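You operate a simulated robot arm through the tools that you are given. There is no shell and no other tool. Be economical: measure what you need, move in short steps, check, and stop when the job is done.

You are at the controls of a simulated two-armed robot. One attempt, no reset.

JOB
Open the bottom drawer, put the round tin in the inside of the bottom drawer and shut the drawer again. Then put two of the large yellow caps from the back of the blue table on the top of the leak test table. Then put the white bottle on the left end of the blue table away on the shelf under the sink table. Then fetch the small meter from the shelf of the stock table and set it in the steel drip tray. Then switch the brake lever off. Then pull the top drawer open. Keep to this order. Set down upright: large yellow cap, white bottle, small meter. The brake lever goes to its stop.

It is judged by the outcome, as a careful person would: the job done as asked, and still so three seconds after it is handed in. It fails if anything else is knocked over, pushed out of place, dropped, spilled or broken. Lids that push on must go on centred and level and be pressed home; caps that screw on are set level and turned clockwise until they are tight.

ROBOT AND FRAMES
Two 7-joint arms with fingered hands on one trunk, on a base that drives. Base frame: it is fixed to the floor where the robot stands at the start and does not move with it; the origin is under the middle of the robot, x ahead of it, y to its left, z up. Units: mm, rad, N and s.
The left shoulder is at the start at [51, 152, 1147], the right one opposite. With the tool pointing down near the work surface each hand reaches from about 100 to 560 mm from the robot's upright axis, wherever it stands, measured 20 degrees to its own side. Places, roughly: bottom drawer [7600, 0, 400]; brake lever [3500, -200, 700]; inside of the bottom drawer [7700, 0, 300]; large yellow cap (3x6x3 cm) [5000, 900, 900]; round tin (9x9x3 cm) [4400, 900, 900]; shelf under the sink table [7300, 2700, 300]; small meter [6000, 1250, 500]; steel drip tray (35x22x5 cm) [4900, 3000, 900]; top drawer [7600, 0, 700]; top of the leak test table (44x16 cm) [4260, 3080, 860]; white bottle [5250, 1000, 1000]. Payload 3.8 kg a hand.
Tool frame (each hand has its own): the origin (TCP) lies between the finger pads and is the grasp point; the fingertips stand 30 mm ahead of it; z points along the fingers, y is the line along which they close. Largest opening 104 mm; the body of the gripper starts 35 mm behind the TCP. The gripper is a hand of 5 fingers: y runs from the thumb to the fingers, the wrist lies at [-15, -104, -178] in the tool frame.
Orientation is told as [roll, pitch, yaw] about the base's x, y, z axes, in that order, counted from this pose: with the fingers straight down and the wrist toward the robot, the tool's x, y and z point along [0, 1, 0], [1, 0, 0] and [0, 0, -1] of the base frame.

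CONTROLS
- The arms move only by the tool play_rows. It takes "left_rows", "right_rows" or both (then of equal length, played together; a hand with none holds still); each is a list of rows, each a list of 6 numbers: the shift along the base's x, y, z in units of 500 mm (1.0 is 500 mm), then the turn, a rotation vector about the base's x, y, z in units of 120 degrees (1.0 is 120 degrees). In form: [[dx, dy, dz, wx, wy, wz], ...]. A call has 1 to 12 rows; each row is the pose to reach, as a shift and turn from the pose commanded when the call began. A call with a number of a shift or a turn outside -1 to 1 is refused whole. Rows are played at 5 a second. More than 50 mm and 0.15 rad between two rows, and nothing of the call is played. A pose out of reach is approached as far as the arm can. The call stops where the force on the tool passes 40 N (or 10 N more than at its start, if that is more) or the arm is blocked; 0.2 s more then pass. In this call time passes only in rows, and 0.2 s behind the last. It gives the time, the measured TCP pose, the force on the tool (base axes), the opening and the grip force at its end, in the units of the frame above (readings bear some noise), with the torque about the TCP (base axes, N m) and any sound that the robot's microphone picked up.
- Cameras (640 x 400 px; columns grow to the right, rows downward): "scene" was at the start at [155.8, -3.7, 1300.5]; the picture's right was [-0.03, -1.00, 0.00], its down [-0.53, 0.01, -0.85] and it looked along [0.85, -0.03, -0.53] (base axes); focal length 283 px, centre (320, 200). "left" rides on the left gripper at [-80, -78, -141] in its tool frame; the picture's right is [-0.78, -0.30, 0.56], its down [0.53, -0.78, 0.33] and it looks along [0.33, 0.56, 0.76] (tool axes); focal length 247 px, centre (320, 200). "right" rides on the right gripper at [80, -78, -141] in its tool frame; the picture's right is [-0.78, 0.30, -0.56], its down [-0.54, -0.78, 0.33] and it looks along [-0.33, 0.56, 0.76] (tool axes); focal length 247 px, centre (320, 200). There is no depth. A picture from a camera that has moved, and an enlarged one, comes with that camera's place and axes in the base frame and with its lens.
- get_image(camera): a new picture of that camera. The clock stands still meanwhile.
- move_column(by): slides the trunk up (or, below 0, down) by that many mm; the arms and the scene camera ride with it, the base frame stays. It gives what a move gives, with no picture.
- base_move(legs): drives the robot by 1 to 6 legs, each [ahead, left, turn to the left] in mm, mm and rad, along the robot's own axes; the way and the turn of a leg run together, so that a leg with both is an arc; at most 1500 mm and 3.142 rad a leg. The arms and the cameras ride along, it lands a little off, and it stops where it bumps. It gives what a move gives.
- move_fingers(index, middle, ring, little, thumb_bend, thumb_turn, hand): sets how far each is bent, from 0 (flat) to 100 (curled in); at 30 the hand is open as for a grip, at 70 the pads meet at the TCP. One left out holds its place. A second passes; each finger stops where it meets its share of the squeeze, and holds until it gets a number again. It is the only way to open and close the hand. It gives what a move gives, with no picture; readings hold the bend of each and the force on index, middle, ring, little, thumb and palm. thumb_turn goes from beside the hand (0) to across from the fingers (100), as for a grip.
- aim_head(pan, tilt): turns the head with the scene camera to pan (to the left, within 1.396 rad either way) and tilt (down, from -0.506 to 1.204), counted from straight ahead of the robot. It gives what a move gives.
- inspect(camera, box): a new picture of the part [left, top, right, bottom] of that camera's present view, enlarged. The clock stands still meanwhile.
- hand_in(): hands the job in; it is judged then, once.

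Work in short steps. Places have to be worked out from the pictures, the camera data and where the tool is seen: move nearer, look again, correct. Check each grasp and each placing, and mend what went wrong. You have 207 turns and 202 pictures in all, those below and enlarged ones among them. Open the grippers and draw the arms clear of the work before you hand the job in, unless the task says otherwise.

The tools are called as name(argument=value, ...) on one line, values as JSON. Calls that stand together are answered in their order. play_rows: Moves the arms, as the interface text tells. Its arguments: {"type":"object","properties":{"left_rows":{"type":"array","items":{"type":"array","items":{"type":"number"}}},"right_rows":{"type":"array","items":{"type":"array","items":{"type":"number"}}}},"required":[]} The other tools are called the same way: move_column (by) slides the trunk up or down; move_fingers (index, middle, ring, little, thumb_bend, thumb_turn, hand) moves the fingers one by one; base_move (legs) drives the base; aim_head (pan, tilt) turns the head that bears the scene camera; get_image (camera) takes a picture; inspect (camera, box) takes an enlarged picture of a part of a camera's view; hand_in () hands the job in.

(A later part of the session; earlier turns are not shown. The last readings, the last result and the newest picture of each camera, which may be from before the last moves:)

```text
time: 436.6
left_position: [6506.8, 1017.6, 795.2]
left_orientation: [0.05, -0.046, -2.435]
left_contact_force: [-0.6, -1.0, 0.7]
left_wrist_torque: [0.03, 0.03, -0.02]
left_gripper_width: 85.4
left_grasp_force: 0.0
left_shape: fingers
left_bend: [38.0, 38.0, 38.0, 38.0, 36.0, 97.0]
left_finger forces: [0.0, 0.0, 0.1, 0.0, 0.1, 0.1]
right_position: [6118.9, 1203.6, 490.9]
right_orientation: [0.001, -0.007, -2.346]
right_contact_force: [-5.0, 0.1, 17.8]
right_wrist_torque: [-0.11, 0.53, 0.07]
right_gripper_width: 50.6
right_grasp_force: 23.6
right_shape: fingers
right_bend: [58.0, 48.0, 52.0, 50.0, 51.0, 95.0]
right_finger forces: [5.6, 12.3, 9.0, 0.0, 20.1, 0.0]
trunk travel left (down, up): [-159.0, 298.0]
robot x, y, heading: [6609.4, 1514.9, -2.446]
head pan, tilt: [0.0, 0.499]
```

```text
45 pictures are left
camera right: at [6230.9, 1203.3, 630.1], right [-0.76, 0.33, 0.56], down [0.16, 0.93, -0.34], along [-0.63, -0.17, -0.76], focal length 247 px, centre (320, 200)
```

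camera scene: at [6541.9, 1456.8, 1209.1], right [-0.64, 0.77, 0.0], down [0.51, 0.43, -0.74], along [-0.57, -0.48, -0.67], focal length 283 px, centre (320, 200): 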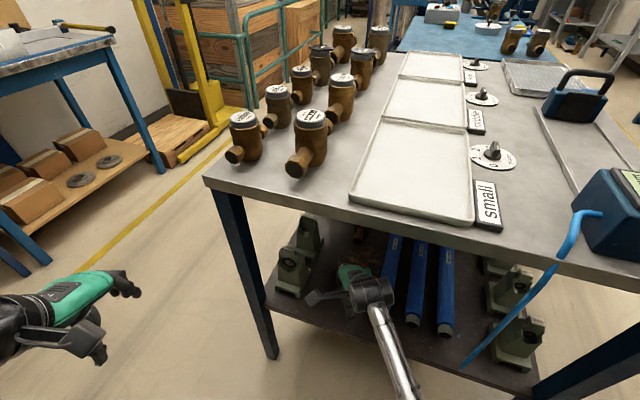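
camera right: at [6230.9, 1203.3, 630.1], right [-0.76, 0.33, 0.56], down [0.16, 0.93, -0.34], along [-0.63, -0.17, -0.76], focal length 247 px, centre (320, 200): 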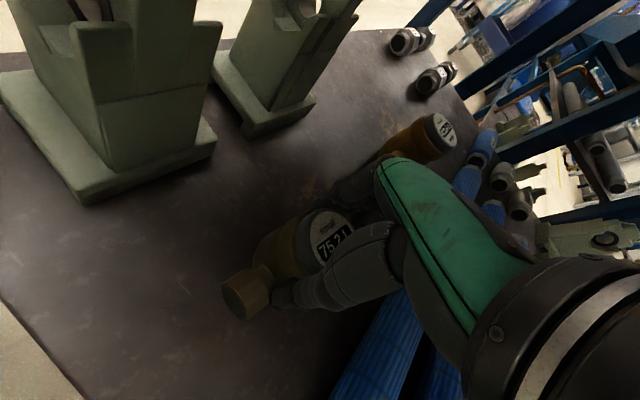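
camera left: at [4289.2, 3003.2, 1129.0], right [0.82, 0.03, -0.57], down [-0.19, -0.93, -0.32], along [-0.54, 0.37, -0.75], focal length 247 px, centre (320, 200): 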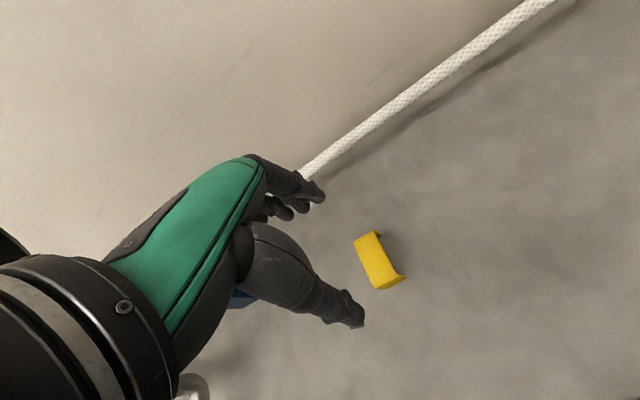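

Gripped (51 mm, 24 N). I lift 70 mm slowly and check.

play_rows(right_rows=[[0, 0, 0.03, 0, 0, 0], [0, 0, 0.07, 0, 0, 0], [0, 0, 0.11, 0, 0, 0], [0, 0, 0.14, 0, 0, 0]])

get_image(camera="right")

```text
time: 437.6
left_position: [6505.0, 1018.3, 793.1]
left_orientation: [0.052, -0.044, -2.435]
left_contact_force: [1.2, -0.3, -0.6]
left_wrist_torque: [0.0, 0.02, -0.02]
left_gripper_width: 85.5
left_grasp_force: 0.1
left_shape: fingers
left_bend: [38.0, 38.0, 38.0, 38.0, 36.0, 97.0]
left_finger forces: [0.0, 0.1, 0.1, 0.0, 0.1, 0.0]
right_position: [6121.2, 1204.3, 557.0]
right_orientation: [0.0, 0.004, -2.344]
right_contact_force: [-0.4, -0.3, -4.6]
right_wrist_torque: [0.02, 0.07, -0.01]
right_gripper_width: 49.6
right_grasp_force: 11.4
right_shape: fingers
right_bend: [54.0, 56.0, 60.0, 50.0, 52.0, 96.0]
right_finger forces: [8.9, 2.6, 0.0, 0.1, 11.8, 0.1]
trunk travel left (down, up): [-159.0, 298.0]
robot x, y, heading: [6607.9, 1515.5, -2.452]
head pan, tilt: [0.0, 0.499]
```

```text
44 pictures are left
camera right: at [6232.8, 1204.0, 696.7], right [-0.76, 0.33, 0.56], down [0.16, 0.93, -0.33], along [-0.63, -0.16, -0.76], focal length 247 px, centre (320, 200)
```

right: 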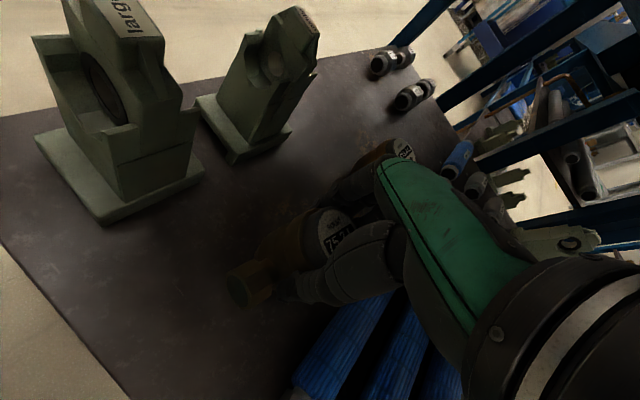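

Lifted (≈0.46 kg); grip is 11 N, so I tighten it before driving.

move_fingers(hand="right", index=72, middle=72, ring=72, thumb_bend=72)

base_move(legs=[[-340, 0, 0]])

get_image(camera="right")

```text
time: 438.6
left_position: [6506.7, 1017.2, 794.0]
left_orientation: [0.053, -0.044, -2.436]
left_contact_force: [0.2, 0.5, 0.1]
left_wrist_torque: [0.0, 0.01, -0.03]
left_gripper_width: 85.6
left_grasp_force: 0.1
left_shape: fingers
left_bend: [38.0, 38.0, 38.0, 38.0, 36.0, 97.0]
left_finger forces: [0.0, 0.0, 0.0, 0.0, 0.0, 0.0]
right_position: [6121.8, 1204.8, 557.3]
right_orientation: [-0.002, 0.001, -2.344]
right_contact_force: [0.3, -0.2, -4.4]
right_wrist_torque: [-0.02, 0.06, 0.05]
right_gripper_width: 49.1
right_grasp_force: 21.9
right_shape: fingers
right_bend: [58.0, 61.0, 71.0, 50.0, 50.0, 94.0]
right_finger forces: [10.6, 9.3, 3.1, 0.1, 21.0, 0.0]
trunk travel left (down, up): [-159.0, 298.0]
robot x, y, heading: [6605.3, 1511.3, -2.448]
head pan, tilt: [0.0, 0.499]
```

```text
time: 440.9
left_position: [6766.6, 1234.6, 793.4]
left_orientation: [0.05, -0.044, -2.434]
left_contact_force: [0.1, 0.2, 0.6]
left_wrist_torque: [-0.05, 0.06, 0.01]
left_gripper_width: 85.6
left_grasp_force: 0.1
left_shape: fingers
left_bend: [38.0, 38.0, 38.0, 38.0, 36.0, 97.0]
left_finger forces: [0.0, 0.0, 0.1, 0.0, 0.0, 0.1]
right_position: [6382.4, 1420.2, 556.6]
right_orientation: [0.003, -0.001, -2.345]
right_contact_force: [0.2, 0.5, -3.4]
right_wrist_torque: [-0.04, 0.01, 0.03]
right_gripper_width: 48.8
right_grasp_force: 22.0
right_shape: fingers
right_bend: [58.0, 61.0, 71.0, 50.0, 50.0, 94.0]
right_finger forces: [10.7, 9.5, 3.2, 0.0, 21.1, 0.0]
trunk travel left (down, up): [-159.0, 298.0]
robot x, y, heading: [6869.2, 1726.8, -2.448]
head pan, tilt: [0.0, 0.499]
```

```text
43 pictures are left
camera right: at [6492.3, 1420.3, 697.1], right [-0.76, 0.33, 0.56], down [0.16, 0.93, -0.33], along [-0.63, -0.17, -0.76], focal length 247 px, centre (320, 200)
```

right: 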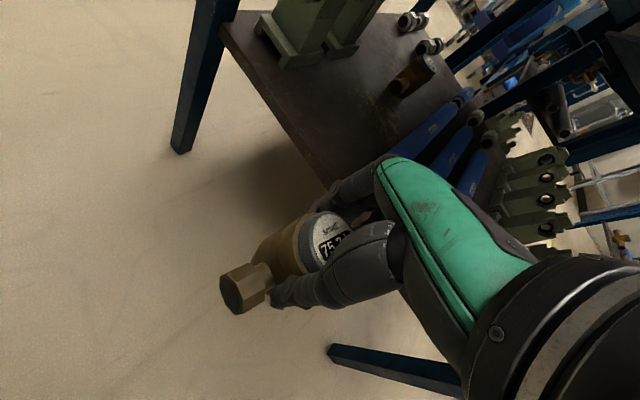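

Secure. I raise the trunk and right hand for travel, then drive up the front aisle toward the drip tray.

move_column(by=290)

play_rows(right_rows=[[0, 0, 0.08, 0, 0, 0], [0, 0, 0.16, 0, 0, 0], [0, 0, 0.24, 0, 0, 0], [0, 0, 0.32, 0, 0, 0], [0, 0, 0.4, 0, 0, 0], [0, 0, 0.46, 0, 0, 0]])

base_move(legs=[[0, 0, -1.895], [937, 0, 0], [0, 0, 1.57], [775, 0, 0], [770, 0, 0], [0, 0, -1.57]])

aim_head(pan=-0.1, tilt=0.6)

get_image(camera="scene")

```text
time: 443.8
left_position: [6766.2, 1233.1, 1083.6]
left_orientation: [0.052, -0.044, -2.434]
left_contact_force: [-0.8, 0.0, -0.3]
left_wrist_torque: [-0.01, 0.02, -0.01]
left_gripper_width: 85.5
left_grasp_force: 0.0
left_shape: fingers
left_bend: [38.0, 38.0, 38.0, 38.0, 36.0, 97.0]
left_finger forces: [0.0, 0.0, 0.1, 0.0, 0.0, 0.0]
right_position: [6380.5, 1421.3, 846.7]
right_orientation: [0.0, 0.0, -2.344]
right_contact_force: [0.9, 0.0, -5.8]
right_wrist_torque: [-0.01, 0.09, 0.05]
right_gripper_width: 48.6
right_grasp_force: 21.7
right_shape: fingers
right_bend: [58.0, 61.0, 71.0, 50.0, 50.0, 94.0]
right_finger forces: [10.7, 9.4, 3.2, 0.0, 21.0, 0.0]
trunk travel left (down, up): [-449.0, 8.0]
robot x, y, heading: [6865.7, 1728.9, -2.447]
head pan, tilt: [0.0, 0.499]
```

```text
time: 445.2
left_position: [6764.3, 1233.8, 1084.1]
left_orientation: [0.052, -0.044, -2.434]
left_contact_force: [0.6, -0.5, 1.0]
left_wrist_torque: [0.0, -0.01, -0.01]
left_gripper_width: 85.7
left_grasp_force: 0.1
left_shape: fingers
left_bend: [38.0, 38.0, 38.0, 38.0, 36.0, 97.0]
left_finger forces: [0.1, 0.0, 0.0, 0.0, 0.0, 0.0]
right_position: [6382.3, 1420.8, 1076.4]
right_orientation: [-0.001, 0.002, -2.343]
right_contact_force: [-1.0, 0.7, -4.7]
right_wrist_torque: [-0.07, 0.03, 0.03]
right_gripper_width: 48.8
right_grasp_force: 21.4
right_shape: fingers
right_bend: [58.0, 62.0, 71.0, 50.0, 50.0, 94.0]
right_finger forces: [10.7, 9.4, 3.3, 0.0, 20.8, 0.0]
trunk travel left (down, up): [-449.0, 8.0]
robot x, y, heading: [6864.2, 1729.2, -2.447]
head pan, tilt: [0.0, 0.499]
```

```text
time: 469.7
left_position: [4624.0, 2247.2, 1083.4]
left_orientation: [0.054, -0.044, 2.01]
left_contact_force: [-0.3, -0.3, -0.1]
left_wrist_torque: [-0.01, -0.03, 0.04]
left_gripper_width: 85.6
left_grasp_force: 0.1
left_shape: fingers
left_bend: [38.0, 38.0, 38.0, 38.0, 36.0, 97.0]
left_finger forces: [0.0, 0.0, 0.0, 0.0, 0.0, 0.0]
right_position: [4905.5, 2567.5, 1077.5]
right_orientation: [0.0, 0.0, 2.1]
right_contact_force: [0.5, 0.1, -3.6]
right_wrist_torque: [0.03, 0.03, -0.02]
right_gripper_width: 47.8
right_grasp_force: 19.7
right_shape: fingers
right_bend: [58.0, 62.0, 71.0, 50.0, 50.0, 94.0]
right_finger forces: [9.3, 9.0, 3.3, 0.0, 17.8, 0.1]
trunk travel left (down, up): [-449.0, 8.0]
robot x, y, heading: [5070.5, 2016.4, 1.998]
head pan, tilt: [0.0, 0.499]
```

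```text
time: 470.4
left_position: [4623.4, 2247.1, 1083.5]
left_orientation: [0.052, -0.044, 2.007]
left_contact_force: [0.1, -0.2, -0.2]
left_wrist_torque: [-0.02, 0.0, -0.02]
left_gripper_width: 85.4
left_grasp_force: 0.1
left_shape: fingers
left_bend: [38.0, 38.0, 38.0, 38.0, 36.0, 97.0]
left_finger forces: [0.0, 0.0, 0.0, 0.1, 0.0, 0.1]
right_position: [4904.7, 2567.9, 1075.7]
right_orientation: [0.002, 0.002, 2.099]
right_contact_force: [0.8, -0.9, -4.6]
right_wrist_torque: [0.03, 0.03, -0.01]
right_gripper_width: 47.5
right_grasp_force: 20.1
right_shape: fingers
right_bend: [58.0, 62.0, 71.0, 50.0, 50.0, 94.0]
right_finger forces: [9.3, 9.1, 3.3, 0.0, 17.9, 0.1]
trunk travel left (down, up): [-449.0, 8.0]
robot x, y, heading: [5075.5, 2019.2, 1.995]
head pan, tilt: [-0.099, 0.6]
```

```text
42 pictures are left
camera scene: at [5043.6, 2103.9, 1529.3], right [0.95, 0.32, 0.0], down [0.18, -0.54, -0.82], along [-0.27, 0.78, -0.57], focal length 283 px, centre (320, 200)
```

scene: 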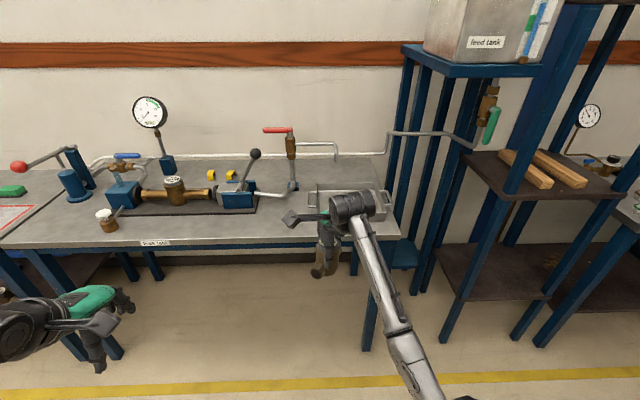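

The tray is at ≈(4855, 3027), at the table's right end. I strafe 150 right, drive 380 ahead, and look.

base_move(legs=[[0, -150, 0], [385, 0, 0]])

get_image(camera="right")

get_image(camera="scene")

```text
time: 473.8
left_position: [4602.2, 2668.4, 1083.9]
left_orientation: [0.052, -0.045, 2.004]
left_contact_force: [-0.5, -0.6, -0.7]
left_wrist_torque: [0.02, 0.0, 0.01]
left_gripper_width: 85.3
left_grasp_force: 0.0
left_shape: fingers
left_bend: [38.0, 38.0, 38.0, 38.0, 36.0, 97.0]
left_finger forces: [0.0, 0.0, 0.1, 0.0, 0.0, 0.0]
right_position: [4885.9, 2986.4, 1076.6]
right_orientation: [0.0, 0.0, 2.096]
right_contact_force: [0.5, 0.5, -4.5]
right_wrist_torque: [0.02, 0.0, -0.01]
right_gripper_width: 47.6
right_grasp_force: 20.1
right_shape: fingers
right_bend: [58.0, 62.0, 71.0, 50.0, 50.0, 94.0]
right_finger forces: [9.3, 9.0, 3.3, 0.0, 18.2, 0.1]
trunk travel left (down, up): [-449.0, 8.0]
robot x, y, heading: [5053.2, 2434.1, 1.989]
head pan, tilt: [-0.099, 0.6]
```

```text
41 pictures are left
camera right: at [4855.4, 2878.2, 1217.2], right [0.52, 0.64, 0.56], down [0.85, -0.4, -0.33], along [0.01, 0.65, -0.76], focal length 247 px, centre (320, 200)
```

right: 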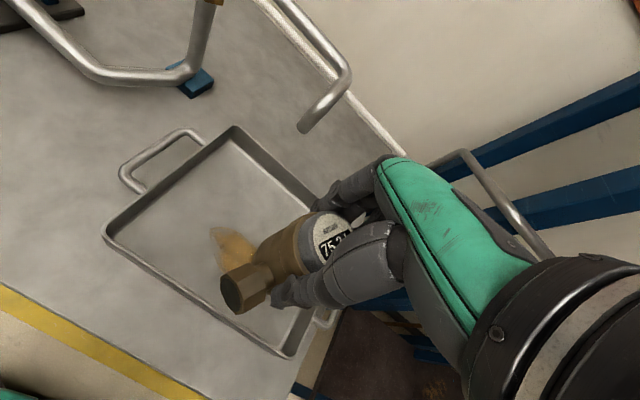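

```text
40 pictures are left
camera scene: at [5022.8, 2521.3, 1529.5], right [0.95, 0.32, 0.0], down [0.18, -0.54, -0.83], along [-0.26, 0.78, -0.56], focal length 283 px, centre (320, 200)
```

scene: 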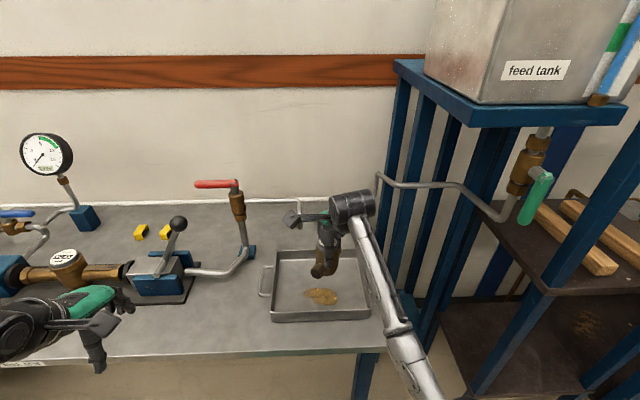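

The tray's centre is ≈(4851, 3031). I drive 40 ahead so the meter hangs over (4870, 3022), then lower to TCP z≈965.

base_move(legs=[[40, 0, 0]])

play_rows(right_rows=[[0, 0, -0.07, 0, 0, 0], [0, 0, -0.14, 0, 0, 0], [0, 0, -0.2, 0, 0, 0], [0, 0, -0.22, 0, 0, 0]])

get_image(camera="right")

```text
time: 474.7
left_position: [4588.7, 2698.4, 1086.6]
left_orientation: [0.052, -0.05, 2.004]
left_contact_force: [0.4, -0.4, -0.3]
left_wrist_torque: [0.02, 0.03, -0.01]
left_gripper_width: 85.4
left_grasp_force: 0.1
left_shape: fingers
left_bend: [38.0, 38.0, 38.0, 38.0, 36.0, 97.0]
left_finger forces: [0.1, 0.0, 0.0, 0.0, 0.0, 0.0]
right_position: [4873.4, 3017.3, 1080.4]
right_orientation: [0.001, -0.005, 2.095]
right_contact_force: [0.0, -0.7, -3.6]
right_wrist_torque: [0.1, 0.07, -0.03]
right_gripper_width: 47.4
right_grasp_force: 20.3
right_shape: fingers
right_bend: [58.0, 62.0, 71.0, 50.0, 50.0, 94.0]
right_finger forces: [9.3, 8.9, 3.3, 0.1, 18.3, 0.0]
trunk travel left (down, up): [-449.0, 8.0]
robot x, y, heading: [5033.7, 2474.9, 1.995]
head pan, tilt: [-0.099, 0.6]
```

```text
time: 475.7
left_position: [4585.4, 2707.0, 1082.1]
left_orientation: [0.053, -0.042, 2.003]
left_contact_force: [-0.5, 0.7, 0.2]
left_wrist_torque: [0.01, 0.03, 0.01]
left_gripper_width: 85.8
left_grasp_force: 0.0
left_shape: fingers
left_bend: [38.0, 38.0, 38.0, 38.0, 36.0, 97.0]
left_finger forces: [0.0, 0.0, 0.0, 0.0, 0.0, 0.1]
right_position: [4869.5, 3023.6, 965.7]
right_orientation: [0.001, 0.004, 2.097]
right_contact_force: [-0.5, -0.2, -4.2]
right_wrist_torque: [0.09, 0.0, 0.03]
right_gripper_width: 47.6
right_grasp_force: 19.6
right_shape: fingers
right_bend: [58.0, 62.0, 71.0, 50.0, 50.0, 94.0]
right_finger forces: [9.4, 9.1, 3.3, 0.0, 18.0, 0.0]
trunk travel left (down, up): [-449.0, 8.0]
robot x, y, heading: [5038.6, 2476.3, 1.998]
head pan, tilt: [-0.099, 0.6]
```

```text
39 pictures are left
camera right: at [4838.9, 2916.7, 1105.3], right [0.52, 0.65, 0.56], down [0.85, -0.41, -0.33], along [0.01, 0.65, -0.76], focal length 247 px, centre (320, 200)
```

right: 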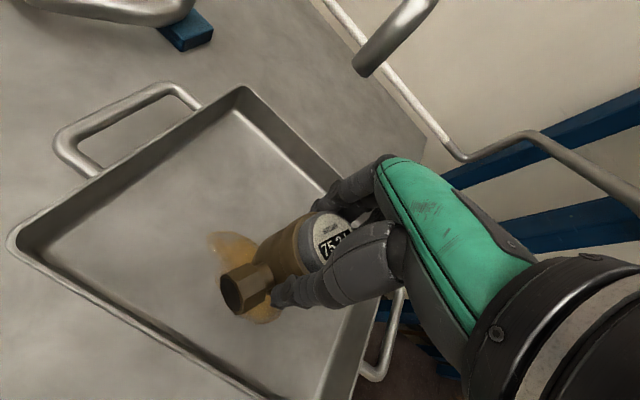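

Well inside the tray. I lower in 5 mm rows to contact.

play_rows(right_rows=[[0, 0, -0.012, 0, 0, 0], [0, 0, -0.022, 0, 0, 0], [0, 0, -0.032, 0, 0, 0]])

```text
time: 476.5
left_position: [4584.8, 2704.3, 1083.6]
left_orientation: [0.052, -0.045, 2.006]
left_contact_force: [0.1, -0.7, 0.1]
left_wrist_torque: [0.03, 0.0, -0.02]
left_gripper_width: 85.7
left_grasp_force: 0.1
left_shape: fingers
left_bend: [38.0, 38.0, 38.0, 38.0, 36.0, 97.0]
left_finger forces: [0.0, 0.0, 0.0, 0.0, 0.1, 0.1]
right_position: [4870.7, 3023.3, 949.7]
right_orientation: [0.0, 0.001, 2.096]
right_contact_force: [0.4, -0.4, -5.2]
right_wrist_torque: [0.07, -0.01, 0.01]
right_gripper_width: 47.8
right_grasp_force: 19.6
right_shape: fingers
right_bend: [58.0, 62.0, 71.0, 50.0, 50.0, 94.0]
right_finger forces: [9.4, 9.1, 3.2, 0.1, 17.9, 0.0]
trunk travel left (down, up): [-449.0, 8.0]
robot x, y, heading: [5034.3, 2476.0, 1.995]
head pan, tilt: [-0.099, 0.6]
```

play_rows(right_rows=[[0, 0, -0.008, 0, 0, 0], [0, 0, -0.016, 0, 0, 0], [0, 0, -0.024, 0, 0, 0]])

get_image(camera="right")

```text
time: 477.3
left_position: [4585.3, 2704.0, 1083.2]
left_orientation: [0.053, -0.043, 2.004]
left_contact_force: [-0.2, -0.4, -0.5]
left_wrist_torque: [-0.04, 0.03, 0.0]
left_gripper_width: 85.4
left_grasp_force: 0.1
left_shape: fingers
left_bend: [38.0, 38.0, 38.0, 38.0, 36.0, 97.0]
left_finger forces: [0.0, 0.0, 0.1, 0.0, 0.0, 0.1]
right_position: [4870.9, 3023.4, 939.7]
right_orientation: [0.001, -0.002, 2.097]
right_contact_force: [0.8, -0.8, -0.7]
right_wrist_torque: [0.01, 0.02, 0.01]
right_gripper_width: 47.5
right_grasp_force: 20.4
right_shape: fingers
right_bend: [58.0, 62.0, 71.0, 50.0, 50.0, 94.0]
right_finger forces: [9.4, 9.3, 3.3, 0.1, 19.3, 0.0]
trunk travel left (down, up): [-449.0, 8.0]
robot x, y, heading: [5031.7, 2479.4, 1.988]
head pan, tilt: [-0.099, 0.6]
```

```text
38 pictures are left
camera right: at [4839.4, 2915.4, 1079.2], right [0.52, 0.64, 0.56], down [0.85, -0.4, -0.33], along [0.01, 0.65, -0.76], focal length 247 px, centre (320, 200)
```

right: 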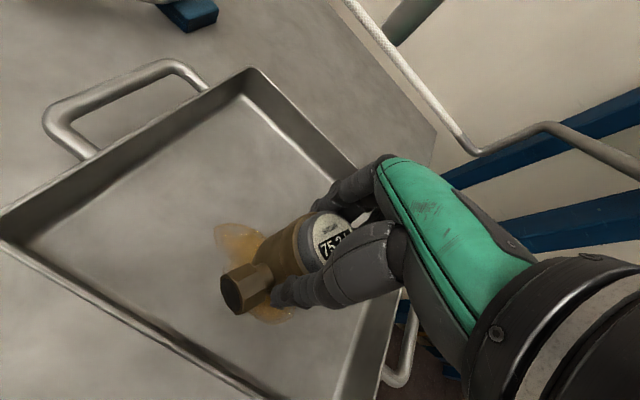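

The tray now carries the meter (−0.7 N). I press 2 mm and open the hand.

play_rows(right_rows=[[0, 0, -0.004, 0, 0, 0]])

move_fingers(hand="right", index=34, middle=34, ring=34, little=34, thumb_bend=28)

play_rows(right_rows=[[0, 0, 0.04, 0, 0, 0], [0, 0, 0.1, 0, 0, 0], [0, 0, 0.18, 0, 0, 0], [0, 0, 0.26, 0, 0, 0], [0, 0, 0.34, 0, 0, 0]])

get_image(camera="right")

```text
time: 477.7
left_position: [4586.4, 2704.1, 1084.1]
left_orientation: [0.052, -0.047, 2.004]
left_contact_force: [-0.2, 0.2, 1.1]
left_wrist_torque: [0.01, -0.01, 0.02]
left_gripper_width: 85.6
left_grasp_force: 0.0
left_shape: fingers
left_bend: [38.0, 38.0, 38.0, 38.0, 36.0, 97.0]
left_finger forces: [0.1, 0.0, 0.0, 0.0, 0.0, 0.0]
right_position: [4869.9, 3022.6, 939.3]
right_orientation: [-0.001, -0.004, 2.098]
right_contact_force: [0.2, -0.8, 7.0]
right_wrist_torque: [0.05, -0.08, -0.05]
right_gripper_width: 47.3
right_grasp_force: 21.9
right_shape: fingers
right_bend: [58.0, 62.0, 72.0, 50.0, 50.0, 94.0]
right_finger forces: [9.5, 9.6, 3.3, 0.0, 21.3, 0.0]
trunk travel left (down, up): [-449.0, 8.0]
robot x, y, heading: [5032.1, 2473.2, 1.993]
head pan, tilt: [-0.099, 0.6]
```

```text
time: 478.7
left_position: [4584.5, 2706.0, 1084.2]
left_orientation: [0.052, -0.044, 2.003]
left_contact_force: [0.3, -0.1, -0.1]
left_wrist_torque: [0.04, -0.01, 0.01]
left_gripper_width: 85.5
left_grasp_force: 0.1
left_shape: fingers
left_bend: [38.0, 38.0, 38.0, 38.0, 36.0, 97.0]
left_finger forces: [0.1, 0.0, 0.1, 0.0, 0.1, 0.0]
right_position: [4870.0, 3023.4, 936.5]
right_orientation: [0.0, 0.001, 2.097]
right_contact_force: [0.5, -1.2, -0.2]
right_wrist_torque: [0.01, 0.01, -0.04]
right_gripper_width: 100.2
right_grasp_force: 0.7
right_shape: fingers
right_bend: [34.0, 34.0, 34.0, 34.0, 27.0, 97.0]
right_finger forces: [0.1, 0.0, 0.0, 0.0, 0.7, 0.0]
trunk travel left (down, up): [-449.0, 8.0]
robot x, y, heading: [5031.9, 2479.5, 1.995]
head pan, tilt: [-0.099, 0.6]
```

```text
time: 479.9
left_position: [4585.5, 2704.7, 1084.0]
left_orientation: [0.052, -0.043, 2.004]
left_contact_force: [0.4, -0.6, 0.6]
left_wrist_torque: [0.02, 0.03, -0.03]
left_gripper_width: 85.5
left_grasp_force: 0.1
left_shape: fingers
left_bend: [38.0, 38.0, 38.0, 38.0, 36.0, 97.0]
left_finger forces: [0.1, 0.0, 0.0, 0.1, 0.1, 0.0]
right_position: [4868.4, 3023.6, 1106.3]
right_orientation: [0.001, 0.001, 2.098]
right_contact_force: [0.8, 0.3, 0.1]
right_wrist_torque: [0.04, 0.01, -0.03]
right_gripper_width: 100.1
right_grasp_force: 0.1
right_shape: fingers
right_bend: [34.0, 34.0, 34.0, 34.0, 28.0, 97.0]
right_finger forces: [0.0, 0.1, 0.0, 0.0, 0.0, 0.0]
trunk travel left (down, up): [-449.0, 8.0]
robot x, y, heading: [5036.4, 2475.5, 1.99]
head pan, tilt: [-0.099, 0.6]
```

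```text
37 pictures are left
camera right: at [4837.6, 2915.5, 1246.7], right [0.52, 0.65, 0.56], down [0.85, -0.4, -0.33], along [0.01, 0.65, -0.76], focal length 247 px, centre (320, 200)
```

right: 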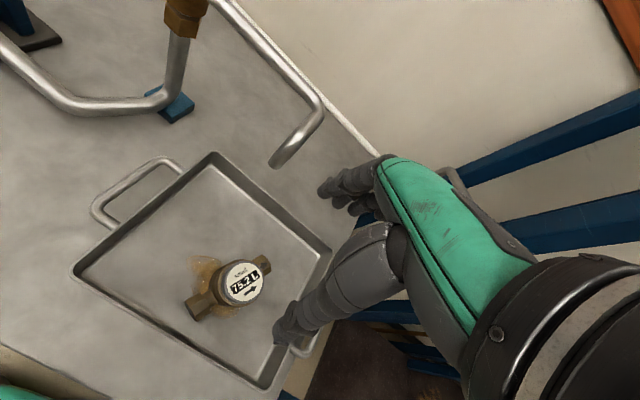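

The meter stands upright in the drip tray. Next the brake lever, on the trolley in the back aisle: I drive there.

base_move(legs=[[-465, 0, 0], [0, 0, -1.62], [1270, 0, 0], [0, 0, -1.57], [925, 0, 0], [925, 0, 0]])

base_move(legs=[[0, 0, -1.57], [1300, 0, 0], [1250, 0, 0]])

aim_head(pan=0, tilt=0.4)

get_image(camera="scene")

```text
time: 505.3
left_position: [7512.7, 548.6, 1083.8]
left_orientation: [0.053, -0.045, -1.184]
left_contact_force: [0.1, -0.2, -0.6]
left_wrist_torque: [-0.01, -0.01, 0.02]
left_gripper_width: 85.5
left_grasp_force: 0.1
left_shape: fingers
left_bend: [38.0, 38.0, 38.0, 38.0, 36.0, 97.0]
left_finger forces: [0.0, 0.1, 0.0, 0.1, 0.0, 0.0]
right_position: [7214.8, 243.8, 1105.6]
right_orientation: [0.001, -0.001, -1.092]
right_contact_force: [0.3, 0.3, -0.9]
right_wrist_torque: [-0.02, 0.0, 0.02]
right_gripper_width: 100.1
right_grasp_force: 0.0
right_shape: fingers
right_bend: [34.0, 34.0, 34.0, 34.0, 28.0, 97.0]
right_finger forces: [0.0, 0.1, 0.1, 0.0, 0.0, 0.0]
trunk travel left (down, up): [-449.0, 8.0]
robot x, y, heading: [7075.6, 797.7, -1.198]
head pan, tilt: [-0.099, 0.6]
```

```text
time: 521.5
left_position: [4463.6, -591.8, 1083.5]
left_orientation: [0.053, -0.044, -2.749]
left_contact_force: [0.2, -0.2, -0.1]
left_wrist_torque: [0.04, -0.01, -0.03]
left_gripper_width: 85.7
left_grasp_force: 0.2
left_shape: fingers
left_bend: [38.0, 38.0, 38.0, 38.0, 36.0, 97.0]
left_finger forces: [0.1, 0.0, 0.0, 0.0, 0.0, 0.0]
right_position: [4157.5, -294.8, 1107.0]
right_orientation: [-0.001, 0.001, -2.655]
right_contact_force: [0.2, 1.3, 0.3]
right_wrist_torque: [-0.02, -0.02, 0.02]
right_gripper_width: 100.0
right_grasp_force: 0.0
right_shape: fingers
right_bend: [34.0, 34.0, 34.0, 34.0, 28.0, 97.0]
right_finger forces: [0.1, 0.1, 0.1, 0.0, 0.0, 0.0]
trunk travel left (down, up): [-449.0, 8.0]
robot x, y, heading: [4709.4, -154.1, -2.758]
head pan, tilt: [-0.099, 0.6]
```

```text
time: 522.3
left_position: [4463.9, -591.0, 1083.3]
left_orientation: [0.052, -0.042, -2.749]
left_contact_force: [0.2, 0.0, -1.0]
left_wrist_torque: [-0.02, -0.03, 0.02]
left_gripper_width: 85.7
left_grasp_force: 0.0
left_shape: fingers
left_bend: [38.0, 38.0, 38.0, 38.0, 36.0, 97.0]
left_finger forces: [0.1, 0.0, 0.1, 0.0, 0.0, 0.1]
right_position: [4155.8, -295.9, 1105.5]
right_orientation: [0.002, 0.002, -2.656]
right_contact_force: [0.1, -0.1, 0.0]
right_wrist_torque: [0.0, -0.01, 0.02]
right_gripper_width: 99.9
right_grasp_force: 0.0
right_shape: fingers
right_bend: [34.0, 34.0, 34.0, 34.0, 28.0, 97.0]
right_finger forces: [0.0, 0.0, 0.0, 0.0, 0.0, 0.0]
trunk travel left (down, up): [-449.0, 8.0]
robot x, y, heading: [4708.3, -150.2, -2.759]
head pan, tilt: [0.0, 0.4]
```

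```text
36 pictures are left
camera scene: at [4623.7, -186.8, 1547.5], right [-0.37, 0.93, 0.0], down [0.36, 0.15, -0.92], along [-0.85, -0.34, -0.39], focal length 283 px, centre (320, 200)
```

scene: 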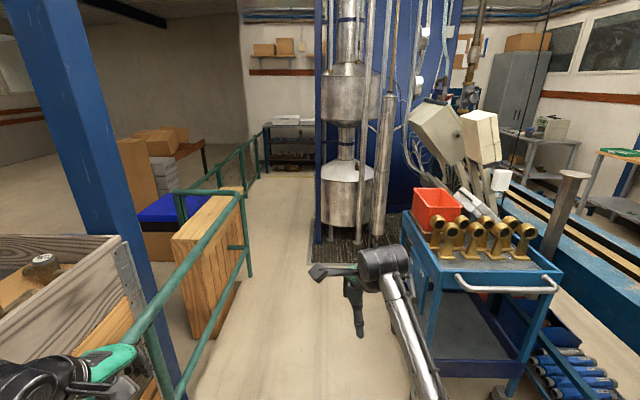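

The trolley is ahead right; the lever should be near px (409, 282). I enlarge there.

inspect(camera="scene", box=[350, 200, 590, 400])

```text
2.00 times, centred on (470, 300) of scene
camera zoom: at [4623.7, -186.8, 1547.5], right [-0.37, 0.93, 0.0], down [0.36, 0.15, -0.92], along [-0.85, -0.34, -0.39], focal length 566 px, centre (20, 0)
```

zoom: 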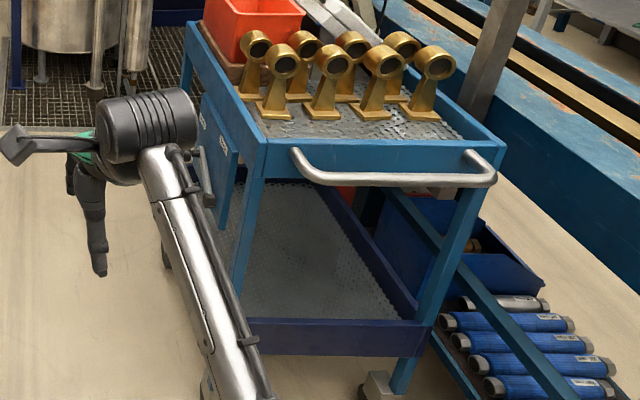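

A lever with a labelled panel is on the trolley's aisle-facing side. I drive alongside and turn to face it.

base_move(legs=[[0, 110, 0], [1000, 0, 0], [0, 0, -1.56]])

aim_head(pan=0.1, tilt=0.75)

get_image(camera="scene")

```text
time: 532.0
left_position: [3398.0, -357.9, 1083.2]
left_orientation: [0.052, -0.044, 1.944]
left_contact_force: [0.6, -0.7, -0.7]
left_wrist_torque: [0.03, 0.0, -0.03]
left_gripper_width: 85.6
left_grasp_force: 0.1
left_shape: fingers
left_bend: [38.0, 38.0, 38.0, 38.0, 36.0, 97.0]
left_finger forces: [0.1, 0.0, 0.0, 0.0, 0.0, 0.0]
right_position: [3697.9, -56.4, 1106.2]
right_orientation: [0.0, 0.0, 2.033]
right_contact_force: [0.7, 0.7, 0.0]
right_wrist_torque: [-0.02, 0.05, 0.02]
right_gripper_width: 100.0
right_grasp_force: 0.0
right_shape: fingers
right_bend: [34.0, 34.0, 34.0, 34.0, 28.0, 97.0]
right_finger forces: [0.1, 0.0, 0.0, 0.0, 0.1, 0.0]
trunk travel left (down, up): [-449.0, 8.0]
robot x, y, heading: [3836.8, -616.2, 1.931]
head pan, tilt: [0.0, 0.4]
```

```text
time: 532.9
left_position: [3397.0, -357.9, 1083.3]
left_orientation: [0.053, -0.045, 1.943]
left_contact_force: [-0.4, -0.2, -1.2]
left_wrist_torque: [-0.03, -0.02, -0.02]
left_gripper_width: 85.5
left_grasp_force: 0.0
left_shape: fingers
left_bend: [38.0, 38.0, 38.0, 38.0, 36.0, 97.0]
left_finger forces: [0.1, 0.0, 0.0, 0.1, 0.0, 0.0]
right_position: [3698.4, -57.7, 1106.7]
right_orientation: [0.0, -0.001, 2.034]
right_contact_force: [-0.3, 0.3, -0.5]
right_wrist_torque: [-0.03, -0.01, 0.0]
right_gripper_width: 99.8
right_grasp_force: 0.1
right_shape: fingers
right_bend: [34.0, 34.0, 34.0, 34.0, 28.0, 97.0]
right_finger forces: [0.1, 0.0, 0.0, 0.0, 0.0, 0.0]
trunk travel left (down, up): [-449.0, 8.0]
robot x, y, heading: [3830.4, -613.4, 1.931]
head pan, tilt: [0.099, 0.75]
```

```text
34 pictures are left
camera scene: at [3792.9, -540.7, 1516.5], right [0.9, 0.44, 0.0], down [0.3, -0.61, -0.73], along [-0.32, 0.66, -0.68], focal length 283 px, centre (320, 200)
```

scene: 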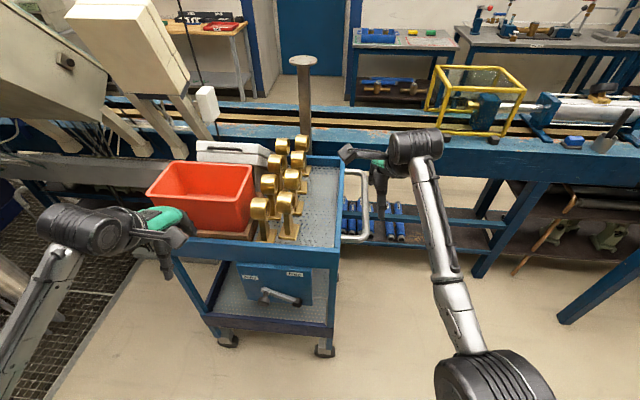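

The lever and its labels are visible on the trolley side. I zoom in.

inspect(camera="scene", box=[220, 250, 340, 330])

```text
5.00 times, centred on (280, 290) of scene
camera zoom: at [3792.9, -540.7, 1516.5], right [0.9, 0.44, 0.0], down [0.3, -0.61, -0.73], along [-0.32, 0.66, -0.68], focal length 1416 px, centre (520, -250)
```

zoom: 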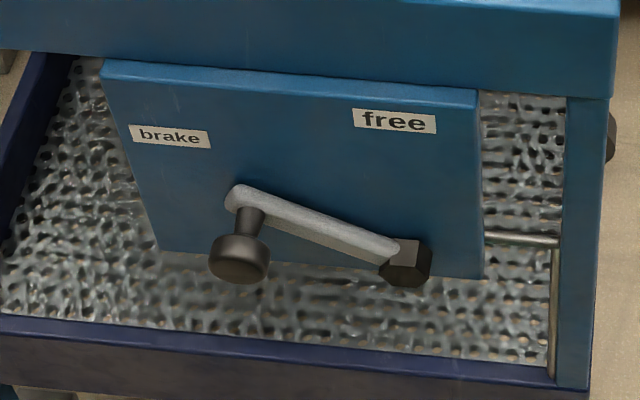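

Labels: "brake" (upper left, where the lever points) and "free" (above the pivot at right). I'll push the knob right/up to "free" with the left hand. I lower the trunk 150, form a compact poke shape, and lower the left hand beside the knob.

move_column(by=-150)

move_fingers(hand="left", index=64, middle=64, ring=64, little=64, thumb_bend=60)

play_rows(left_rows=[[0, 0, -0.08, 0, 0, 0], [0, 0, -0.16, 0, 0, 0], [0, 0, -0.24, 0, 0, 0], [0, 0, -0.3, 0, 0, 0]])

get_image(camera="left")

get_image(camera="scene")

```text
time: 534.6
left_position: [3396.4, -357.7, 932.9]
left_orientation: [0.051, -0.043, 1.942]
left_contact_force: [-0.8, 0.6, 0.0]
left_wrist_torque: [0.0, -0.01, 0.0]
left_gripper_width: 85.5
left_grasp_force: 0.0
left_shape: fingers
left_bend: [38.0, 38.0, 38.0, 38.0, 36.0, 97.0]
left_finger forces: [0.1, 0.0, 0.0, 0.0, 0.0, 0.1]
right_position: [3698.7, -57.1, 956.1]
right_orientation: [-0.001, 0.001, 2.034]
right_contact_force: [-0.5, -0.2, -0.7]
right_wrist_torque: [-0.01, 0.0, -0.02]
right_gripper_width: 100.0
right_grasp_force: 0.0
right_shape: fingers
right_bend: [34.0, 34.0, 34.0, 34.0, 28.0, 97.0]
right_finger forces: [0.0, 0.0, 0.0, 0.0, 0.0, 0.0]
trunk travel left (down, up): [-299.0, 158.0]
robot x, y, heading: [3832.3, -612.2, 1.933]
head pan, tilt: [0.099, 0.75]
```

```text
time: 535.6
left_position: [3394.9, -357.2, 933.0]
left_orientation: [0.053, -0.044, 1.942]
left_contact_force: [0.7, 1.2, 0.6]
left_wrist_torque: [0.02, 0.01, 0.01]
left_gripper_width: 21.4
left_grasp_force: 0.0
left_shape: fingers
left_bend: [64.0, 64.0, 64.0, 64.0, 60.0, 97.0]
left_finger forces: [0.1, 0.0, 0.0, 0.0, 0.1, 0.0]
right_position: [3698.0, -57.6, 955.9]
right_orientation: [0.002, 0.003, 2.033]
right_contact_force: [0.1, -0.1, 0.4]
right_wrist_torque: [-0.03, 0.0, 0.0]
right_gripper_width: 100.2
right_grasp_force: 0.1
right_shape: fingers
right_bend: [34.0, 34.0, 34.0, 34.0, 28.0, 97.0]
right_finger forces: [0.1, 0.0, 0.0, 0.0, 0.0, 0.0]
trunk travel left (down, up): [-299.0, 158.0]
robot x, y, heading: [3832.6, -619.4, 1.934]
head pan, tilt: [0.099, 0.75]
```

```text
time: 536.6
left_position: [3395.7, -357.0, 783.0]
left_orientation: [0.052, -0.042, 1.944]
left_contact_force: [-0.2, 0.0, -0.5]
left_wrist_torque: [0.02, 0.0, 0.02]
left_gripper_width: 21.4
left_grasp_force: 0.0
left_shape: fingers
left_bend: [64.0, 64.0, 64.0, 64.0, 60.0, 97.0]
left_finger forces: [0.1, 0.0, 0.0, 0.1, 0.0, 0.0]
right_position: [3697.4, -57.0, 957.8]
right_orientation: [-0.001, 0.002, 2.034]
right_contact_force: [-0.3, 0.8, 0.1]
right_wrist_torque: [0.01, 0.02, -0.01]
right_gripper_width: 100.1
right_grasp_force: 0.0
right_shape: fingers
right_bend: [34.0, 34.0, 34.0, 34.0, 28.0, 97.0]
right_finger forces: [0.0, 0.0, 0.1, 0.0, 0.0, 0.0]
trunk travel left (down, up): [-299.0, 158.0]
robot x, y, heading: [3828.2, -618.2, 1.934]
head pan, tilt: [0.099, 0.75]
```

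```text
32 pictures are left
camera left: at [3507.7, -403.4, 916.0], right [0.79, 0.02, -0.61], down [-0.24, -0.91, -0.34], along [-0.56, 0.41, -0.72], focal length 247 px, centre (320, 200)
```

left: 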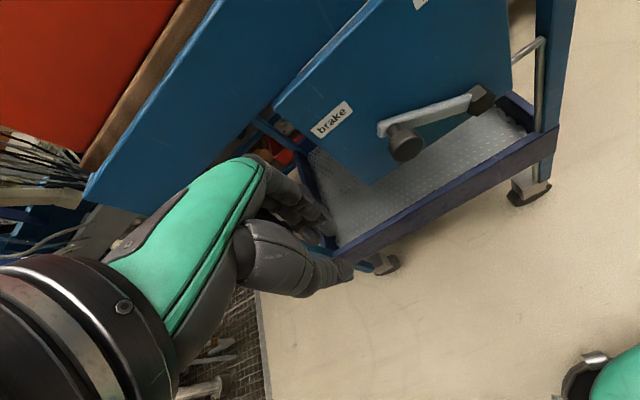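

```text
31 pictures are left
camera scene: at [3782.7, -514.2, 1357.6], right [0.9, 0.44, -0.01], down [0.32, -0.66, -0.68], along [-0.31, 0.61, -0.73], focal length 283 px, centre (320, 200)
```

scene: 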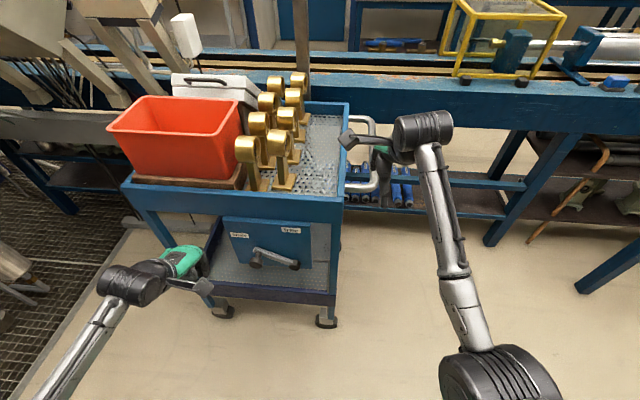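

Triangulated: knob (3446, −240, 696), pivot (3524, −167, 626): the lever points up-left; "free" is straight up, so I push the knob rightward along its arc. I bring the fingers just left of the knob, tilted slightly forward.

play_rows(left_rows=[[-0.008, 0.04, -0.04, 0.052, 0.02, 0], [-0.02, 0.09, -0.1, 0.104, 0.04, 0], [-0.032, 0.146, -0.156, 0.156, 0.06, 0]])

get_image(camera="left")

```text
time: 537.4
left_position: [3380.0, -285.5, 704.0]
left_orientation: [0.051, -0.394, 1.944]
left_contact_force: [1.2, -0.1, 0.4]
left_wrist_torque: [-0.03, 0.01, -0.02]
left_gripper_width: 21.5
left_grasp_force: 0.1
left_shape: fingers
left_bend: [64.0, 64.0, 64.0, 64.0, 60.0, 97.0]
left_finger forces: [0.1, 0.0, 0.0, 0.0, 0.0, 0.0]
right_position: [3697.5, -56.9, 955.9]
right_orientation: [0.001, 0.002, 2.035]
right_contact_force: [-0.2, -0.5, -0.1]
right_wrist_torque: [-0.01, 0.0, 0.02]
right_gripper_width: 100.2
right_grasp_force: 0.0
right_shape: fingers
right_bend: [34.0, 34.0, 34.0, 34.0, 28.0, 97.0]
right_finger forces: [0.1, 0.1, 0.0, 0.0, 0.0, 0.0]
trunk travel left (down, up): [-299.0, 158.0]
robot x, y, heading: [3830.7, -615.6, 1.935]
head pan, tilt: [0.099, 0.75]
```

```text
30 pictures are left
camera left: at [3505.7, -368.5, 799.9], right [0.71, 0.23, -0.66], down [-0.3, -0.76, -0.58], along [-0.64, 0.61, -0.47], focal length 247 px, centre (320, 200)
```

left: 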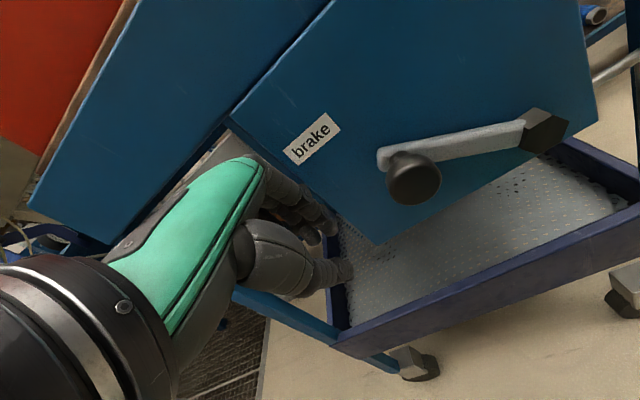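

The fingers are level with and left of the knob. I push right along the knob's arc.

play_rows(left_rows=[[0.0652, 0.0253, 0, 0, 0, 0], [0.1025, 0.0398, 0.03, 0, 0, 0], [0.1398, 0.0543, 0.06, 0, 0, 0], [0.1771, 0.0688, 0.08, 0, 0, 0], [0.2144, 0.0833, 0.092, 0, 0, 0], [0.2423, 0.0941, 0.096, 0, 0, 0], [0.2703, 0.105, 0.096, 0, 0, 0]])

get_image(camera="left")

inspect(camera="scene", box=[180, 190, 380, 330])

```text
time: 539.0
left_position: [3493.1, -240.0, 753.2]
left_orientation: [0.117, -0.397, 1.903]
left_contact_force: [-0.6, 0.3, -0.4]
left_wrist_torque: [0.02, 0.01, -0.02]
left_gripper_width: 21.4
left_grasp_force: 0.0
left_shape: fingers
left_bend: [64.0, 64.0, 64.0, 64.0, 60.0, 97.0]
left_finger forces: [0.1, 0.0, 0.0, 0.0, 0.1, 0.1]
right_position: [3697.4, -58.6, 956.0]
right_orientation: [0.0, 0.003, 2.034]
right_contact_force: [-0.3, 0.2, -1.0]
right_wrist_torque: [-0.04, -0.01, 0.01]
right_gripper_width: 100.0
right_grasp_force: 0.1
right_shape: fingers
right_bend: [34.0, 34.0, 34.0, 34.0, 28.0, 97.0]
right_finger forces: [0.0, 0.1, 0.0, 0.0, 0.0, 0.0]
trunk travel left (down, up): [-299.0, 158.0]
robot x, y, heading: [3829.9, -612.9, 1.933]
head pan, tilt: [0.099, 0.75]
```

```text
29 pictures are left
camera left: at [3623.3, -323.1, 842.9], right [0.67, 0.21, -0.71], down [-0.34, -0.77, -0.55], along [-0.66, 0.61, -0.45], focal length 247 px, centre (320, 200)
```

left: 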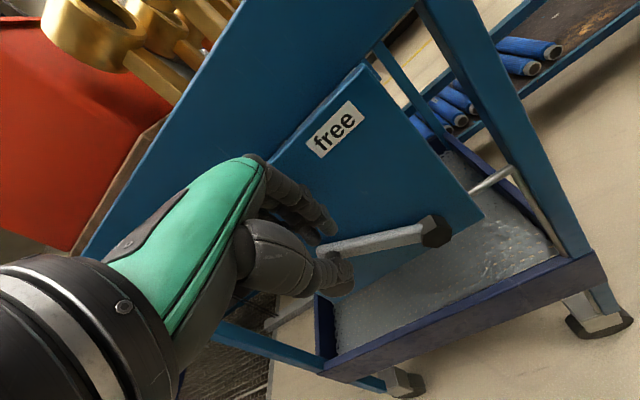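

```text
2.86 times, centred on (280, 260) of scene
camera zoom: at [3782.7, -514.3, 1357.6], right [0.9, 0.44, -0.01], down [0.32, -0.66, -0.68], along [-0.31, 0.61, -0.73], focal length 809 px, centre (434, 29)
```

zoom: 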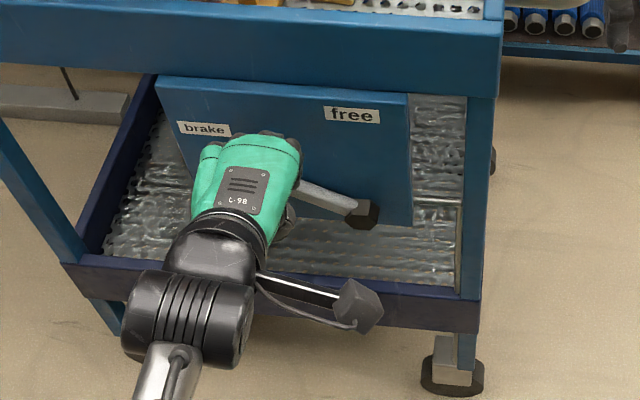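

The fingers passed above the knob (bent tips are shorter than assumed). I go back left and down to z≈668 to catch it lower.

play_rows(left_rows=[[-0.084, -0.033, 0, 0, 0, 0], [-0.168, -0.065, 0, 0, 0, 0], [-0.25, -0.097, 0, 0, 0, 0], [-0.25, -0.097, -0.08, 0, 0, 0], [-0.25, -0.09, -0.17, 0, 0, 0]])

play_rows(left_rows=[[0.0652, 0.0253, 0, 0, 0, 0], [0.1025, 0.0398, 0.01, 0, 0, 0], [0.1398, 0.0543, 0.03, 0, 0, 0], [0.1771, 0.0688, 0.05, 0, 0, 0], [0.2144, 0.0833, 0.064, 0, 0, 0], [0.2423, 0.0941, 0.07, 0, 0, 0], [0.2703, 0.105, 0.072, 0, 0, 0]])

get_image(camera="left")

```text
time: 540.2
left_position: [3390.9, -277.5, 666.5]
left_orientation: [0.051, -0.394, 1.945]
left_contact_force: [0.1, 0.2, 0.6]
left_wrist_torque: [0.01, 0.02, 0.0]
left_gripper_width: 21.4
left_grasp_force: 0.0
left_shape: fingers
left_bend: [64.0, 64.0, 64.0, 64.0, 60.0, 97.0]
left_finger forces: [0.0, 0.0, 0.0, 0.0, 0.1, 0.0]
right_position: [3697.4, -57.3, 955.8]
right_orientation: [0.002, 0.002, 2.034]
right_contact_force: [0.2, 0.1, -0.5]
right_wrist_torque: [0.02, 0.03, -0.02]
right_gripper_width: 100.1
right_grasp_force: 0.0
right_shape: fingers
right_bend: [34.0, 34.0, 34.0, 34.0, 28.0, 97.0]
right_finger forces: [0.0, 0.0, 0.0, 0.0, 0.0, 0.0]
trunk travel left (down, up): [-299.0, 158.0]
robot x, y, heading: [3834.1, -612.8, 1.934]
head pan, tilt: [0.099, 0.75]
```

```text
time: 540.9
left_position: [3428.4, -262.7, 676.6]
left_orientation: [0.063, -0.404, 1.955]
left_contact_force: [-11.2, -8.0, 5.9]
left_wrist_torque: [0.21, -0.12, 0.2]
left_gripper_width: 19.8
left_grasp_force: 6.8
left_shape: fingers
left_bend: [65.0, 64.0, 64.0, 64.0, 60.0, 97.0]
left_finger forces: [14.1, 0.0, 0.0, 0.0, 0.1, 0.1]
right_position: [3693.9, -60.7, 956.4]
right_orientation: [-0.003, -0.001, 2.038]
right_contact_force: [0.6, 0.0, 0.6]
right_wrist_torque: [-0.01, 0.02, 0.02]
right_gripper_width: 100.1
right_grasp_force: 0.1
right_shape: fingers
right_bend: [34.0, 34.0, 34.0, 34.0, 28.0, 97.0]
right_finger forces: [0.0, 0.1, 0.0, 0.0, 0.0, 0.0]
trunk travel left (down, up): [-299.0, 158.0]
robot x, y, heading: [3828.8, -615.4, 1.94]
head pan, tilt: [0.099, 0.75]
stopped in row 3 (left hand): the force on the tool passed its limit at 46 N (the readings are from after the stop); the commanded pose is now the measured one
```

```text
27 pictures are left
camera left: at [3557.5, -343.3, 770.8], right [0.7, 0.24, -0.67], down [-0.29, -0.76, -0.58], along [-0.65, 0.6, -0.46], focal length 247 px, centre (320, 200)
```

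left: 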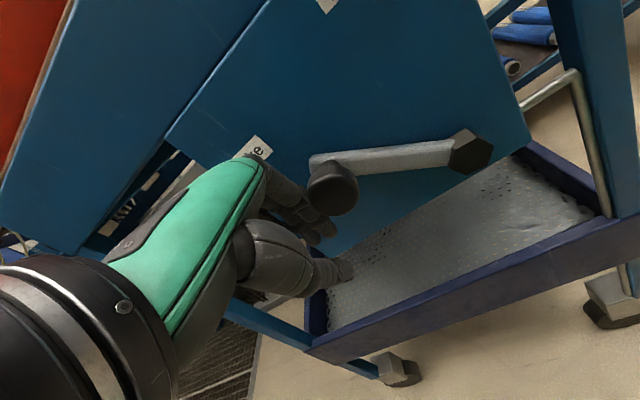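

Contact made and the knob moved ~12 mm before the 46 N stop – the lever is stiff/damped. I push slowly (5 mm rows) along the arc.

play_rows(left_rows=[[0.0075, 0.003, 0.003, 0, 0, 0], [0.015, 0.006, 0.007, 0, 0, 0], [0.0225, 0.009, 0.011, 0, 0, 0], [0.03, 0.012, 0.015, 0, 0, 0], [0.0375, 0.015, 0.019, 0, 0, 0], [0.045, 0.018, 0.023, 0, 0, 0], [0.0525, 0.021, 0.027, 0, 0, 0], [0.06, 0.0235, 0.031, 0, 0, 0], [0.0675, 0.0265, 0.035, 0, 0, 0], [0.075, 0.0295, 0.039, 0, 0, 0], [0.0825, 0.0325, 0.042, 0, 0, 0], [0.09, 0.0355, 0.045, 0, 0, 0]])

get_image(camera="left")

```text
time: 541.8
left_position: [3434.9, -258.7, 684.3]
left_orientation: [0.067, -0.411, 1.961]
left_contact_force: [-9.7, -10.1, 8.7]
left_wrist_torque: [0.29, -0.11, 0.17]
left_gripper_width: 18.5
left_grasp_force: 7.7
left_shape: fingers
left_bend: [66.0, 64.0, 64.0, 64.0, 60.0, 97.0]
left_finger forces: [14.7, 0.0, 0.1, 0.0, 0.0, 0.0]
right_position: [3693.5, -59.9, 956.0]
right_orientation: [0.0, 0.001, 2.039]
right_contact_force: [0.0, 0.4, 0.2]
right_wrist_torque: [0.02, 0.0, -0.01]
right_gripper_width: 100.1
right_grasp_force: 0.1
right_shape: fingers
right_bend: [34.0, 34.0, 34.0, 34.0, 28.0, 97.0]
right_finger forces: [0.0, 0.0, 0.0, 0.0, 0.1, 0.0]
trunk travel left (down, up): [-299.0, 158.0]
robot x, y, heading: [3830.5, -615.0, 1.94]
head pan, tilt: [0.099, 0.75]
stopped in row 4 (left hand): the force on the tool passed its limit at 41 N (the readings are from after the stop); the commanded pose is now the measured one
```

```text
26 pictures are left
camera left: at [3564.1, -338.5, 777.4], right [0.69, 0.25, -0.68], down [-0.29, -0.76, -0.58], along [-0.66, 0.6, -0.45], focal length 247 px, centre (320, 200)
```

left: 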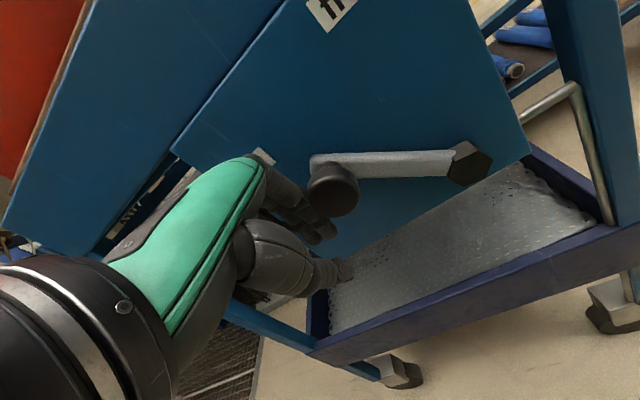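

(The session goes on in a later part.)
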